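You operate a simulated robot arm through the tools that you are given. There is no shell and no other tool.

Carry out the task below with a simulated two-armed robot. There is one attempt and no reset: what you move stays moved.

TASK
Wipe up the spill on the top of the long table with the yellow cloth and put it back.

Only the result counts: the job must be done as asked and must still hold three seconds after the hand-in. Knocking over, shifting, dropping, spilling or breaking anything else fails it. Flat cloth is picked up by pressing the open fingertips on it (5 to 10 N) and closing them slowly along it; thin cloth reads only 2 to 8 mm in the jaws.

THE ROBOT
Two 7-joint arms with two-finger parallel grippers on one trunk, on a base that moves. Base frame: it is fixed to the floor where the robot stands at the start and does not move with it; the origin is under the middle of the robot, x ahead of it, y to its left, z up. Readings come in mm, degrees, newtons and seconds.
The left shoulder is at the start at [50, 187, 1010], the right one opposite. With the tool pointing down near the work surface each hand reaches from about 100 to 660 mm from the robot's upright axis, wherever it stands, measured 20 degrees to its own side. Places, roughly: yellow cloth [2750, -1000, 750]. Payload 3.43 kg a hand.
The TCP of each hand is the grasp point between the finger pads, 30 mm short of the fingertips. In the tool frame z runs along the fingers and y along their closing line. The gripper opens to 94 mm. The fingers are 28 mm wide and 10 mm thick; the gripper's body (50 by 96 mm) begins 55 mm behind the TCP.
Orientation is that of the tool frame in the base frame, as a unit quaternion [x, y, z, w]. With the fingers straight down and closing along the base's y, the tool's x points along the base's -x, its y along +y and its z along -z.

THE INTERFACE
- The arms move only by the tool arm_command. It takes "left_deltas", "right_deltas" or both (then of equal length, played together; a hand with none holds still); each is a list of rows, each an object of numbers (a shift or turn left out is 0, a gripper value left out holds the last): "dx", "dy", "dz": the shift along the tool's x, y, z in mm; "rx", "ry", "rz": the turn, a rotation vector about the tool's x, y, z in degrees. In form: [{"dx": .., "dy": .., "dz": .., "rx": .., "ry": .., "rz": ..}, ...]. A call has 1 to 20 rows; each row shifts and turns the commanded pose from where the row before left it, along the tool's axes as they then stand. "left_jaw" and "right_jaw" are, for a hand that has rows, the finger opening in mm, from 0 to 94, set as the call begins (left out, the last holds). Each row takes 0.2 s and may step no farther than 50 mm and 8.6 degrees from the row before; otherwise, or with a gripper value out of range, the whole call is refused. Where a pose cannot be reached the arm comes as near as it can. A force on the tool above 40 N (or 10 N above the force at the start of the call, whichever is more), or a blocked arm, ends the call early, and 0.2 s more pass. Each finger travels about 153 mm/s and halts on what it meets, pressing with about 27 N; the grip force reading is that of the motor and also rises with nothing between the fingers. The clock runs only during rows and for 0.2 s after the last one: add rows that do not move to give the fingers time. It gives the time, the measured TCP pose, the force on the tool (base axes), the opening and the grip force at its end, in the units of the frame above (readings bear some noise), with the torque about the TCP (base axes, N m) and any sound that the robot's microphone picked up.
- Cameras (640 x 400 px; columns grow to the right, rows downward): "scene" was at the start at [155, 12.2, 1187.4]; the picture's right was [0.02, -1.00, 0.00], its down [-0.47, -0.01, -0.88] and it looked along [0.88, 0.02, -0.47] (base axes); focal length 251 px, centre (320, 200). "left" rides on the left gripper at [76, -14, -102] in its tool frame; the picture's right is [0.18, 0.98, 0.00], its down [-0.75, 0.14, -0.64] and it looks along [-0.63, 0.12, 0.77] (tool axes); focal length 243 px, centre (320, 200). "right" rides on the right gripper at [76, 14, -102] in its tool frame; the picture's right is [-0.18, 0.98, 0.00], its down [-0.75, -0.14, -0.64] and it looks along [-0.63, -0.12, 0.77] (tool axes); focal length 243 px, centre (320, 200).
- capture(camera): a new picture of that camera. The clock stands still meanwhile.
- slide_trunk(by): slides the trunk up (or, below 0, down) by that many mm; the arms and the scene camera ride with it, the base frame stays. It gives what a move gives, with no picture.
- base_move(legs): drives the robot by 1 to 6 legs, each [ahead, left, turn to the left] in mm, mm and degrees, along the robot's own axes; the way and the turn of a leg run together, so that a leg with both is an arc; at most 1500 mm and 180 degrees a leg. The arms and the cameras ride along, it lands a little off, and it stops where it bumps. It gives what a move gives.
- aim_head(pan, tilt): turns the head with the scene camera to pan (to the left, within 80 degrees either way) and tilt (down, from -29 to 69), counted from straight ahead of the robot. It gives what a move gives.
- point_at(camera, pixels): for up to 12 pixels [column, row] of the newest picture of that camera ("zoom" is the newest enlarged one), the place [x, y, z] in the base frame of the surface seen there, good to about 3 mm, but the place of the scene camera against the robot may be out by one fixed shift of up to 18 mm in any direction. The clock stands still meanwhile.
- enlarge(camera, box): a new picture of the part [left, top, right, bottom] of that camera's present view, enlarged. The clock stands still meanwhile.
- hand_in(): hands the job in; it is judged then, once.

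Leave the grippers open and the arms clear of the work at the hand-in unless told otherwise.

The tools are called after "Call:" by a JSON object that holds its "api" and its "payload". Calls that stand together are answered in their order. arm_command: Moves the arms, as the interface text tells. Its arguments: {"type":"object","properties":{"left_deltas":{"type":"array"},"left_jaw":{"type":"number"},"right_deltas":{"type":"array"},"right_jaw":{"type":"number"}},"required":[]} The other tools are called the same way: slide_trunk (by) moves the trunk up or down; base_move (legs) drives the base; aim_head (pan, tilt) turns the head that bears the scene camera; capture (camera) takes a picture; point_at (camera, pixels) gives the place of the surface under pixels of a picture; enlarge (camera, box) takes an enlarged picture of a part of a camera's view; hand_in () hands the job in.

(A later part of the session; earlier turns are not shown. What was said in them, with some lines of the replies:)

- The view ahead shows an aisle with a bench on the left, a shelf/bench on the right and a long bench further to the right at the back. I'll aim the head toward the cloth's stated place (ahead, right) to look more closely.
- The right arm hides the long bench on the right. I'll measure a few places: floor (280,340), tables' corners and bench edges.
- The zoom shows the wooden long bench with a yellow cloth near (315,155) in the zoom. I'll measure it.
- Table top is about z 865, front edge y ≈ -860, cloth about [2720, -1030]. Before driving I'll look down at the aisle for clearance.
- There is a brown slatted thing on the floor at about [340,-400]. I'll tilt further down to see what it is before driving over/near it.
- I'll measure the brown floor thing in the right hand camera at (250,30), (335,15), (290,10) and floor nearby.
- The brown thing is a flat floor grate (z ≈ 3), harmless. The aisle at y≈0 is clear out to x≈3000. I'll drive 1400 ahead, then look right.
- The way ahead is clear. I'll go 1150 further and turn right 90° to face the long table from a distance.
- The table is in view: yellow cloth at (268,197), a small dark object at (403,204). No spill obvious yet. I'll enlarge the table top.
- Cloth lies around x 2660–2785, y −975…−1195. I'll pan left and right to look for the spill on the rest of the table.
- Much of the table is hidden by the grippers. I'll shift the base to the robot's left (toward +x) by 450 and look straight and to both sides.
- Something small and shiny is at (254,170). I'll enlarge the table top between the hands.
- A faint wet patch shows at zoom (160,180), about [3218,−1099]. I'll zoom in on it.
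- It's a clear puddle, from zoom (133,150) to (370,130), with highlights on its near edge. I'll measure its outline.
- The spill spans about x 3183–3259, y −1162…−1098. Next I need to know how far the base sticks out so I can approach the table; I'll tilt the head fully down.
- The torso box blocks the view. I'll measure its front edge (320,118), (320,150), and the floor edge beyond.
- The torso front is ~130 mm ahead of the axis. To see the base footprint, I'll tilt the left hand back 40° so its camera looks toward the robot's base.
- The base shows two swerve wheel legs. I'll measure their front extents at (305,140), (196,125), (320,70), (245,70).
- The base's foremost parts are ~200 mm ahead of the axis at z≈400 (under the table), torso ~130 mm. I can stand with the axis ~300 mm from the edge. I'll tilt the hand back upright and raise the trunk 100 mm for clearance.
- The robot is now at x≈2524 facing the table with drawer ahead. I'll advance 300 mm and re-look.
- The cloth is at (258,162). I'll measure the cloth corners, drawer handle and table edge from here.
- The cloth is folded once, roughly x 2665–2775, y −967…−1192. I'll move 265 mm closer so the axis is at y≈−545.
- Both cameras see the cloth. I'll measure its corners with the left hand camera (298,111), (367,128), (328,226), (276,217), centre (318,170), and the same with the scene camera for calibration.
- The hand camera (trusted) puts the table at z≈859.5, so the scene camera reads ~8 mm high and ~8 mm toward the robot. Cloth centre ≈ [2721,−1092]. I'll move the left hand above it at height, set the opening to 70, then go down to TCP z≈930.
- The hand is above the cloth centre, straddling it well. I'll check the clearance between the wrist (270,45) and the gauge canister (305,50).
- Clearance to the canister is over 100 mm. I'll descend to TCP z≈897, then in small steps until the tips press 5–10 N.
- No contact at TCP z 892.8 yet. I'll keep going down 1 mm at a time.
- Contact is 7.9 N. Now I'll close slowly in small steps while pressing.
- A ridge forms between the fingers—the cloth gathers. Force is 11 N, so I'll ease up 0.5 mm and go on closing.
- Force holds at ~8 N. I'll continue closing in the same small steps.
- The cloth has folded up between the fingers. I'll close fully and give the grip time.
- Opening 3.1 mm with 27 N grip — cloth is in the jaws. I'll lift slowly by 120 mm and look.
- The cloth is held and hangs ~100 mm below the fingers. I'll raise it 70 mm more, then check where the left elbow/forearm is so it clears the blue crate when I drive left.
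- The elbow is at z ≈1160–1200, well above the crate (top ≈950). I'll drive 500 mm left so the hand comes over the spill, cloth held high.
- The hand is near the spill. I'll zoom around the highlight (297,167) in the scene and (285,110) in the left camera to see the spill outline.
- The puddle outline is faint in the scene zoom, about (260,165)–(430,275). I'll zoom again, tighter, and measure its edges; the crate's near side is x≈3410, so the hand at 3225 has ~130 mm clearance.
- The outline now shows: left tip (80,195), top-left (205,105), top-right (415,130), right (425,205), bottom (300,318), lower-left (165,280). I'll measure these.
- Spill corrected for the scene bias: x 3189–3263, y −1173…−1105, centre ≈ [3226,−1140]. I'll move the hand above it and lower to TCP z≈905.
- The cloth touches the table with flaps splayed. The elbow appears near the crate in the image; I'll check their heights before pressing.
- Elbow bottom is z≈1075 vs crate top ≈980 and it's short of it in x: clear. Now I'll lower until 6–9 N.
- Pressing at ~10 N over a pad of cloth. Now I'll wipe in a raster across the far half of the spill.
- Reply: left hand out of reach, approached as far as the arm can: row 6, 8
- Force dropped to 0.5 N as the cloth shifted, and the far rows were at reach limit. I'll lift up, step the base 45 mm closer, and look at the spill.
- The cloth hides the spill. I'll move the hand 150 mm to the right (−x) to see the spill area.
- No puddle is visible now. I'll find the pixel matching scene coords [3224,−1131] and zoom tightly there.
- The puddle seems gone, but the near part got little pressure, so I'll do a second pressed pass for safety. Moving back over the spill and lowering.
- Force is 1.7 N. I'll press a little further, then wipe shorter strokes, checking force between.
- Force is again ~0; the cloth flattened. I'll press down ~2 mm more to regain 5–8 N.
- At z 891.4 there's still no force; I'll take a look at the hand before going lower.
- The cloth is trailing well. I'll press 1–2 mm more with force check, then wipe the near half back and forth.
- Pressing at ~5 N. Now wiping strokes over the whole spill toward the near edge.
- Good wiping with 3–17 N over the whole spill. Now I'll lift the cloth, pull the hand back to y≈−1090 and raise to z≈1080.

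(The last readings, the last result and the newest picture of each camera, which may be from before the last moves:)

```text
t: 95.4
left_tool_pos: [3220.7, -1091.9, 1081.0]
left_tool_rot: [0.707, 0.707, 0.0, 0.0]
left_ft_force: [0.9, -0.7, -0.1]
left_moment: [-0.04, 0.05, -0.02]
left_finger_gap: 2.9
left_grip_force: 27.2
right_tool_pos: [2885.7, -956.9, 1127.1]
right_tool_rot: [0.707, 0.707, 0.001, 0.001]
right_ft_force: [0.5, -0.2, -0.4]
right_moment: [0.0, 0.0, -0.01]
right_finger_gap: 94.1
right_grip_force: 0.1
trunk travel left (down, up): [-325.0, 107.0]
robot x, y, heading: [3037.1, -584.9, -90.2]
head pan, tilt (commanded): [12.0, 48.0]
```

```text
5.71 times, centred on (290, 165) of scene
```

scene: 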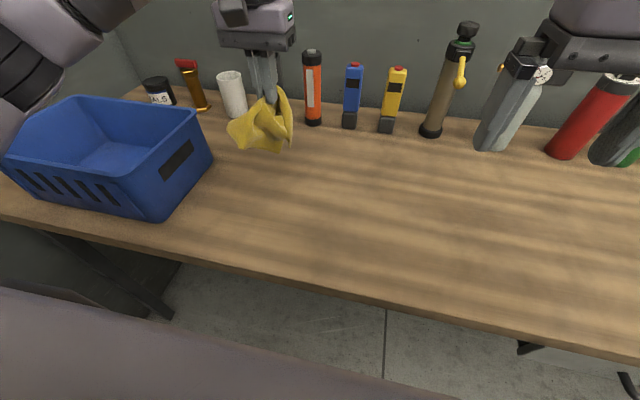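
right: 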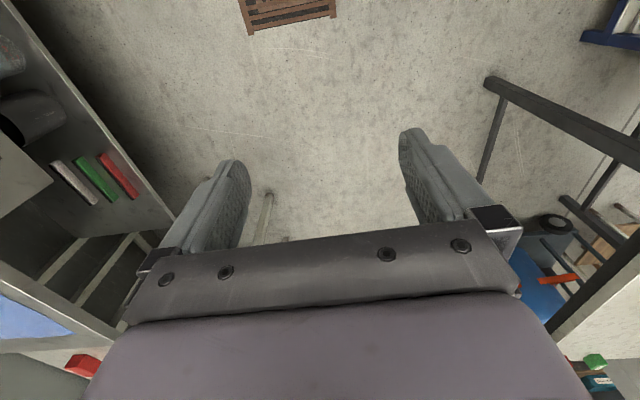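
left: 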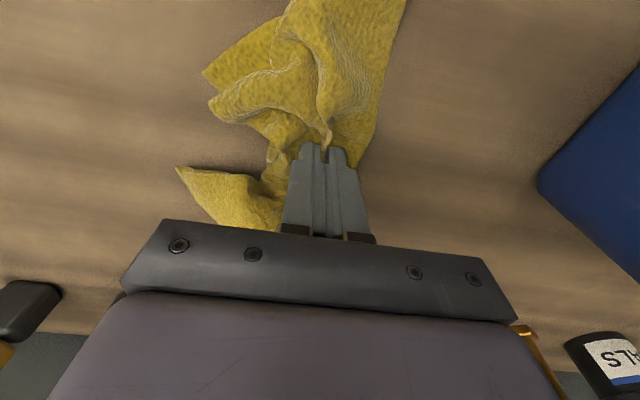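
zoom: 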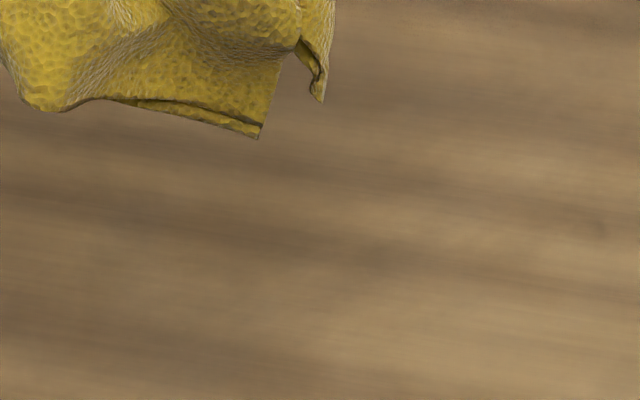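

No trace of the puddle is left in a view where it had been visible before. Now I'll drive back right ~497 mm to the cloth's original place (TCP x≈2721, y≈−1092).

Call:
{"api": "base_move", "payload": {"legs": [[0, -496, 0]]}}

Call:
{"api": "capture", "payload": {"camera": "scene"}}

Call:
{"api": "capture", "payload": {"camera": "left"}}

```text
t: 100.3
left_tool_pos: [2721.6, -1091.8, 1080.1]
left_tool_rot: [0.706, 0.708, 0.0, 0.0]
left_ft_force: [-0.7, 0.3, 1.0]
left_moment: [0.01, -0.02, 0.0]
left_finger_gap: 3.3
left_grip_force: 26.6
right_tool_pos: [2387.2, -957.4, 1127.7]
right_tool_rot: [0.706, 0.708, 0.0, 0.0]
right_ft_force: [0.0, -0.8, 0.1]
right_moment: [0.02, 0.01, -0.07]
right_finger_gap: 94.3
right_grip_force: 0.1
trunk travel left (down, up): [-325.0, 107.0]
robot x, y, heading: [2535.4, -583.3, -90.1]
head pan, tilt (commanded): [12.0, 48.0]
```

```text
taken
```

scene: 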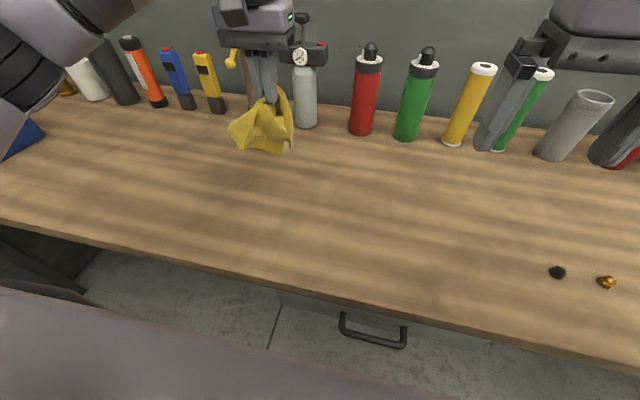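

```text
taken
```

left: 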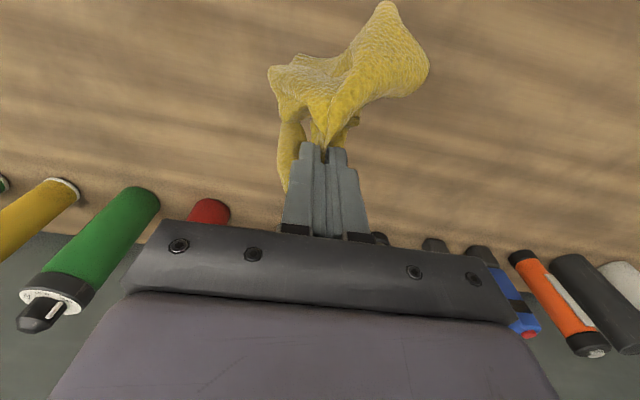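

Hand is exactly over the original cloth centre. I'll check the former spill area from here too — the highlight was near (125,137) in the earlier view.

Call:
{"api": "enlarge", "payload": {"camera": "scene", "box": [60, 110, 200, 190]}}

```text
4.57 times, centred on (130, 150) of scene
```

zoom: 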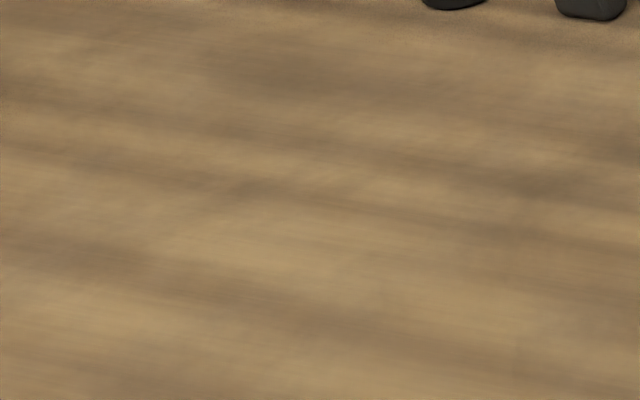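

The table is clean there. I'll lower the cloth straight down onto its original place.

Call:
{"api": "arm_command", "payload": {"left_deltas": [{"dz": 30}, {"dz": 30}, {"dz": 30}, {"dz": 25}, {"dz": 20}, {"dz": 15}, {"dz": 15}, {"dz": 10}, {"dz": 5}, {}]}}

Call:
{"api": "enlarge", "payload": {"camera": "scene", "box": [200, 80, 340, 220]}}

Call:
{"api": "capture", "payload": {"camera": "left"}}

```text
t: 102.5
left_tool_pos: [2720.9, -1092.0, 901.2]
left_tool_rot: [0.706, 0.709, 0.0, 0.0]
left_ft_force: [0.1, -0.9, 0.8]
left_moment: [0.01, 0.02, -0.04]
left_finger_gap: 3.2
left_grip_force: 27.2
right_tool_pos: [2388.2, -958.1, 1129.5]
right_tool_rot: [0.706, 0.708, -0.001, 0.0]
right_ft_force: [-0.5, 0.1, -0.3]
right_moment: [-0.01, 0.03, -0.01]
right_finger_gap: 93.6
right_grip_force: 0.0
trunk travel left (down, up): [-325.0, 107.0]
robot x, y, heading: [2537.8, -583.4, -90.1]
head pan, tilt (commanded): [12.0, 48.0]
```

```text
2.86 times, centred on (270, 150) of scene
```

zoom: 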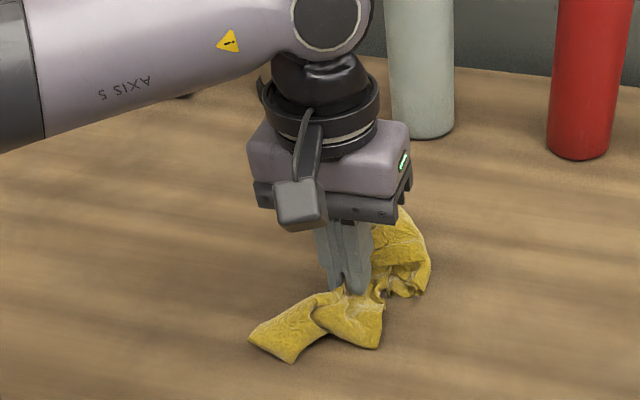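

```text
taken
```

left: 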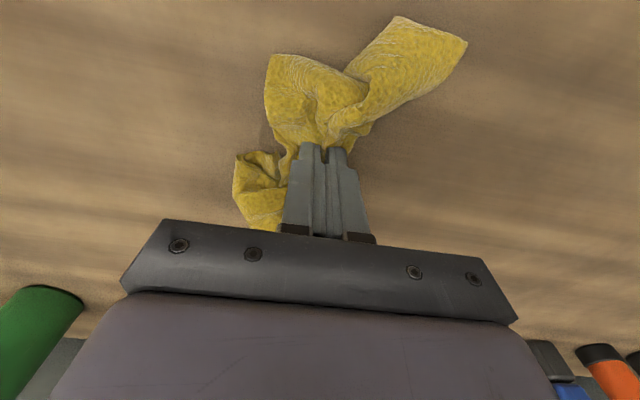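

The cloth rests crumpled on its original spot. I'll lower a few mm more and open the fingers in steps to release it.

Call:
{"api": "arm_command", "payload": {"left_deltas": [{"dz": 3}, {}]}}

Call:
{"api": "arm_command", "payload": {"left_deltas": [{}, {}], "left_jaw": 12}}

Call:
{"api": "arm_command", "payload": {"left_deltas": [{}, {}], "left_jaw": 30}}

Call:
{"api": "arm_command", "payload": {"left_deltas": [{"dz": -8}, {"dz": -12}, {"dz": -20}, {"dz": -30}, {"dz": -40}, {"dz": -40}, {"dz": -40}, {}]}}

Call:
{"api": "capture", "payload": {"camera": "scene"}}

Call:
{"api": "capture", "payload": {"camera": "left"}}

```text
t: 103.1
left_tool_pos: [2720.7, -1092.0, 897.9]
left_tool_rot: [0.706, 0.709, -0.001, 0.001]
left_ft_force: [-0.8, 0.3, 2.0]
left_moment: [0.01, 0.01, -0.01]
left_finger_gap: 3.2
left_grip_force: 27.1
right_tool_pos: [2387.0, -957.5, 1127.3]
right_tool_rot: [0.706, 0.708, 0.0, 0.0]
right_ft_force: [0.2, 0.7, -0.1]
right_moment: [0.03, 0.04, -0.01]
right_finger_gap: 94.0
right_grip_force: 0.2
trunk travel left (down, up): [-325.0, 107.0]
robot x, y, heading: [2535.9, -580.6, -89.7]
head pan, tilt (commanded): [12.0, 48.0]
```

```text
t: 103.7
left_tool_pos: [2721.5, -1091.8, 898.4]
left_tool_rot: [0.706, 0.708, 0.0, -0.001]
left_ft_force: [0.4, 0.3, 0.5]
left_moment: [-0.02, -0.03, 0.02]
left_finger_gap: 11.7
left_grip_force: 0.1
right_tool_pos: [2387.5, -956.9, 1127.5]
right_tool_rot: [0.706, 0.708, -0.001, 0.001]
right_ft_force: [0.0, 0.1, 1.0]
right_moment: [0.0, 0.03, 0.04]
right_finger_gap: 94.1
right_grip_force: 0.1
trunk travel left (down, up): [-325.0, 107.0]
robot x, y, heading: [2538.8, -580.9, -89.7]
head pan, tilt (commanded): [12.0, 48.0]
```

```text
t: 104.3
left_tool_pos: [2721.0, -1092.8, 897.9]
left_tool_rot: [0.706, 0.708, 0.0, 0.0]
left_ft_force: [-0.3, 1.0, 0.3]
left_moment: [0.0, 0.02, -0.01]
left_finger_gap: 29.9
left_grip_force: 0.0
right_tool_pos: [2387.7, -957.9, 1128.2]
right_tool_rot: [0.706, 0.708, -0.001, 0.0]
right_ft_force: [-0.9, 0.5, -0.8]
right_moment: [-0.03, 0.01, 0.01]
right_finger_gap: 94.0
right_grip_force: 0.2
trunk travel left (down, up): [-325.0, 107.0]
robot x, y, heading: [2538.5, -581.3, -89.8]
head pan, tilt (commanded): [12.0, 48.0]
```

```text
t: 106.1
left_tool_pos: [2720.3, -1092.7, 1087.9]
left_tool_rot: [0.706, 0.708, 0.0, 0.0]
left_ft_force: [0.2, -0.5, 0.4]
left_moment: [-0.02, 0.01, -0.04]
left_finger_gap: 29.7
left_grip_force: 0.0
right_tool_pos: [2387.8, -958.1, 1128.5]
right_tool_rot: [0.706, 0.708, 0.0, -0.001]
right_ft_force: [0.2, -0.3, -0.2]
right_moment: [0.02, 0.0, -0.02]
right_finger_gap: 94.1
right_grip_force: 0.0
trunk travel left (down, up): [-325.0, 107.0]
robot x, y, heading: [2537.0, -583.4, -89.8]
head pan, tilt (commanded): [12.0, 48.0]
```

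```text
taken
```

scene: 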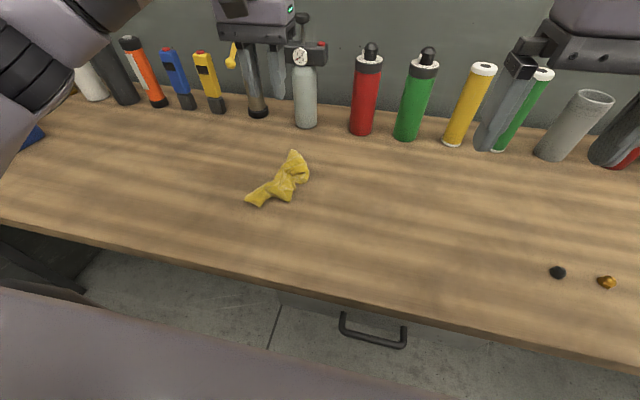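

```text
taken
```

left: 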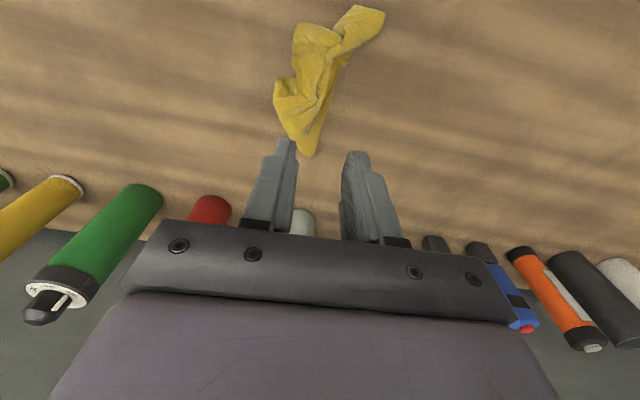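

The cloth is released and lies bunched on its spot. I'll measure where it lies with the left camera.

Call:
{"api": "point_at", "payload": {"camera": "left", "pixels": [[380, 14], [350, 8], [303, 28], [278, 90], [305, 150], [320, 70], [335, 85], [360, 35]]}}

Call:
{"api": "enlarge", "payload": {"camera": "scene", "box": [220, 130, 340, 220]}}

```text
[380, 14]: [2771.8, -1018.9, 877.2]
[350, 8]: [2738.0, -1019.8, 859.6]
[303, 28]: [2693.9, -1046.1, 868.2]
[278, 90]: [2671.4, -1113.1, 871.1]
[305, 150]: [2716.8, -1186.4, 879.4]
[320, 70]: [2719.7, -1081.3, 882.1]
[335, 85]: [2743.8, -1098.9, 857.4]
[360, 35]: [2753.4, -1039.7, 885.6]
```

```text
4.44 times, centred on (280, 175) of scene
```

zoom: 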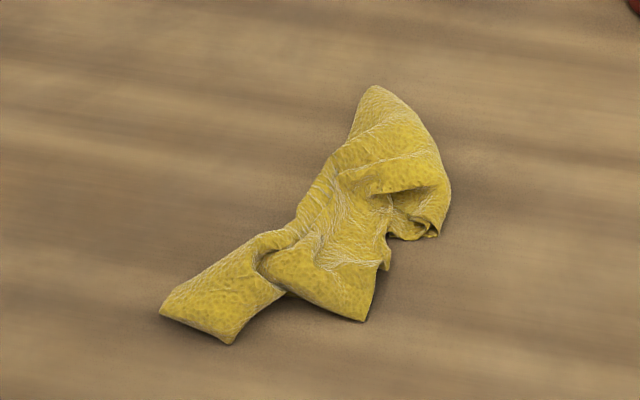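

The cloth's middle is ≈[2718,−1090], matching its original centre [2721,−1092], inside its old footprint. I'll open the left hand fully, retract it to its starting posture, then back off to inspect the table.

Call:
{"api": "arm_command", "payload": {"left_deltas": [{"dz": -25}, {"dz": -25}, {"dx": 40, "dy": -5}, {"dx": 40, "dy": -5}, {"dx": 40, "dy": -5}, {"dx": 20, "dy": -5}, {}], "left_jaw": 94}}

Call:
{"api": "base_move", "payload": {"legs": [[-550, 0, 0], [0, 400, 0]]}}

Call:
{"api": "aim_head", "payload": {"pan": 0, "tilt": 25}}

Call:
{"api": "capture", "payload": {"camera": "scene"}}

```text
t: 107.7
left_tool_pos: [2698.3, -951.1, 1136.1]
left_tool_rot: [0.706, 0.708, 0.0, 0.0]
left_ft_force: [0.3, 0.6, 0.6]
left_moment: [0.02, 0.0, -0.03]
left_finger_gap: 93.9
left_grip_force: 0.0
right_tool_pos: [2387.0, -957.9, 1127.1]
right_tool_rot: [0.706, 0.708, -0.001, 0.0]
right_ft_force: [-0.6, 0.8, 0.0]
right_moment: [0.01, -0.02, -0.01]
right_finger_gap: 94.0
right_grip_force: 0.1
trunk travel left (down, up): [-325.0, 107.0]
robot x, y, heading: [2534.1, -585.3, -89.8]
head pan, tilt (commanded): [12.0, 48.0]
```

```text
t: 114.6
left_tool_pos: [3098.3, -406.5, 1137.1]
left_tool_rot: [0.711, 0.703, 0.0, 0.0]
left_ft_force: [-0.4, -0.1, -0.8]
left_moment: [0.02, -0.04, -0.02]
left_finger_gap: 93.9
left_grip_force: 0.1
right_tool_pos: [2786.7, -408.1, 1127.4]
right_tool_rot: [0.712, 0.702, -0.001, 0.0]
right_ft_force: [-0.6, 0.4, 0.5]
right_moment: [-0.01, -0.01, -0.02]
right_finger_gap: 94.1
right_grip_force: 0.1
trunk travel left (down, up): [-325.0, 107.0]
robot x, y, heading: [2940.4, -34.6, -90.8]
head pan, tilt (commanded): [12.0, 48.0]
```

```text
t: 115.5
left_tool_pos: [3099.0, -407.2, 1136.5]
left_tool_rot: [0.711, 0.703, -0.001, 0.0]
left_ft_force: [0.0, 0.8, 0.7]
left_moment: [-0.03, 0.02, 0.0]
left_finger_gap: 94.0
left_grip_force: 0.2
right_tool_pos: [2786.9, -409.9, 1127.6]
right_tool_rot: [0.712, 0.702, -0.001, 0.0]
right_ft_force: [-0.1, 0.6, 1.1]
right_moment: [0.03, -0.01, 0.01]
right_finger_gap: 94.0
right_grip_force: 0.1
trunk travel left (down, up): [-325.0, 107.0]
robot x, y, heading: [2942.3, -40.9, -91.0]
head pan, tilt (commanded): [0.0, 25.0]
```

```text
taken
```

scene: 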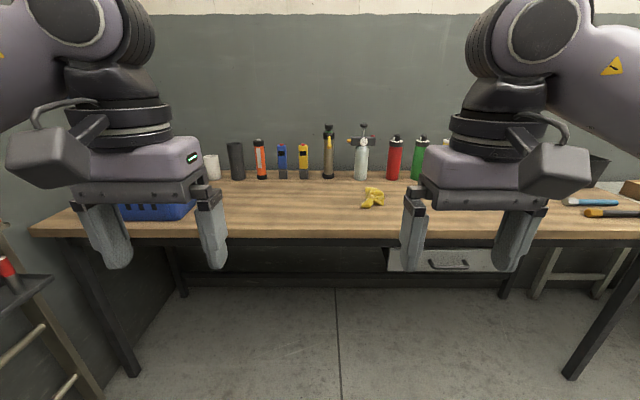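

I'll zoom on the former spill area (around (250,196)) and the table between the hands.

Call:
{"api": "enlarge", "payload": {"camera": "scene", "box": [220, 175, 300, 225]}}

Call:
{"api": "enlarge", "payload": {"camera": "scene", "box": [300, 170, 410, 235]}}

```text
8.00 times, centred on (260, 200) of scene
```

zoom: 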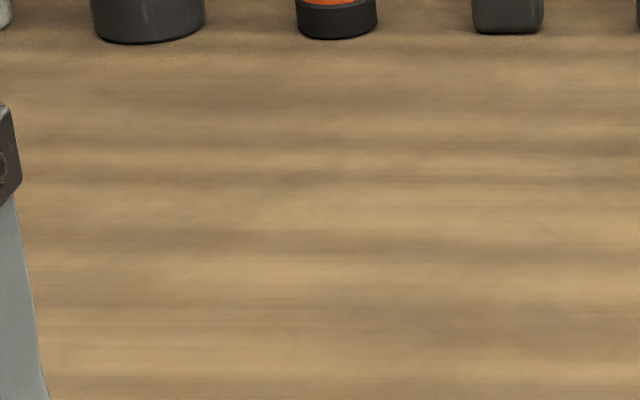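

```text
5.82 times, centred on (355, 202) of scene
```

zoom: 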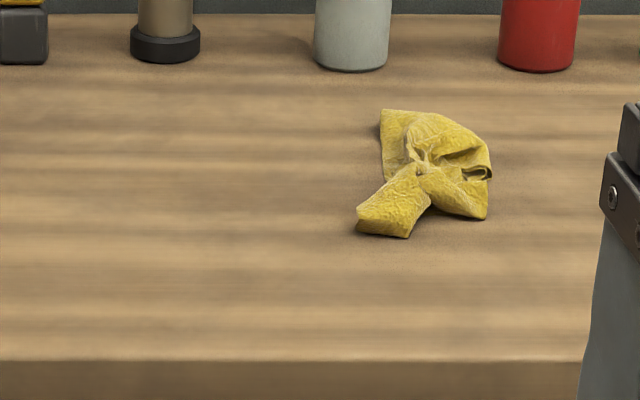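

The spill area is clean and the cloth lies in its place. For completeness I'll check the right end of the long table for any other wet patch.

Call:
{"api": "base_move", "payload": {"legs": [[0, -800, 0]]}}

Call:
{"api": "capture", "payload": {"camera": "scene"}}

Call:
{"api": "enlarge", "payload": {"camera": "scene", "box": [220, 165, 420, 245]}}

```text
t: 123.0
left_tool_pos: [2288.1, -396.0, 1137.2]
left_tool_rot: [0.713, 0.701, 0.0, 0.001]
left_ft_force: [-0.4, 0.1, 0.1]
left_moment: [-0.02, 0.01, 0.01]
left_finger_gap: 93.8
left_grip_force: 0.1
right_tool_pos: [1975.4, -394.9, 1128.0]
right_tool_rot: [0.712, 0.702, -0.001, 0.002]
right_ft_force: [-0.2, 0.1, 0.6]
right_moment: [-0.01, -0.03, -0.01]
right_finger_gap: 93.8
right_grip_force: 0.1
trunk travel left (down, up): [-325.0, 107.0]
robot x, y, heading: [2132.8, -21.5, -91.3]
head pan, tilt (commanded): [0.0, 25.0]
```

```text
taken
```

scene: 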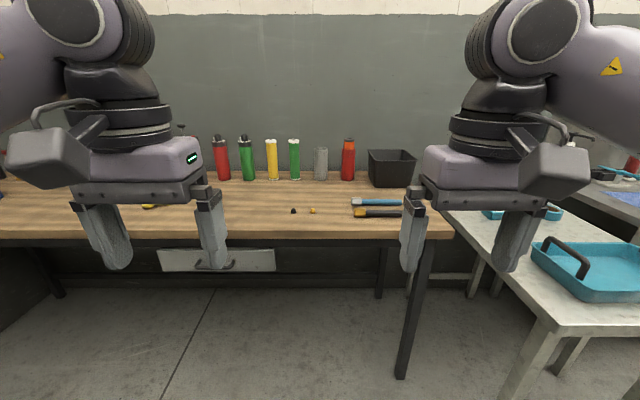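

```text
3.20 times, centred on (320, 205) of scene
```

zoom: 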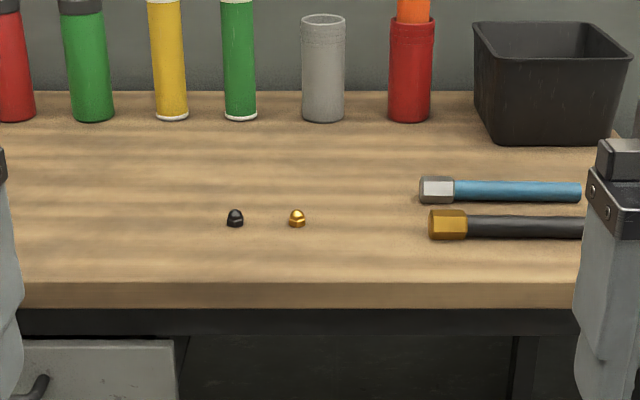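

The right end is clean and nothing else has been disturbed. The spill is wiped up, the cloth is back in its place, both grippers are open and the arms are clear. Handing in.

Call:
{"api": "hand_in", "payload": {}}

```text
The job is handed in.
```

I wiped up the spill on the long table with the yellow cloth, put the cloth back, and handed the job in. I don't have the judge's result.

- **Spill:** I went over it twice, pressing the cloth down. Camera checks afterwards from several positions showed no trace of it, and I saw no other wet patch on the parts of the table I could see.
- **Cloth:** Its middle is within a few millimetres of where it started. It is bunched up, though; it started out folded flat, and I did not straighten it. If "put it back" means laid flat as before, that part falls short.
- **Everything else:** I saw nothing knocked over or moved. Both grippers are open and the arms are clear of the table.
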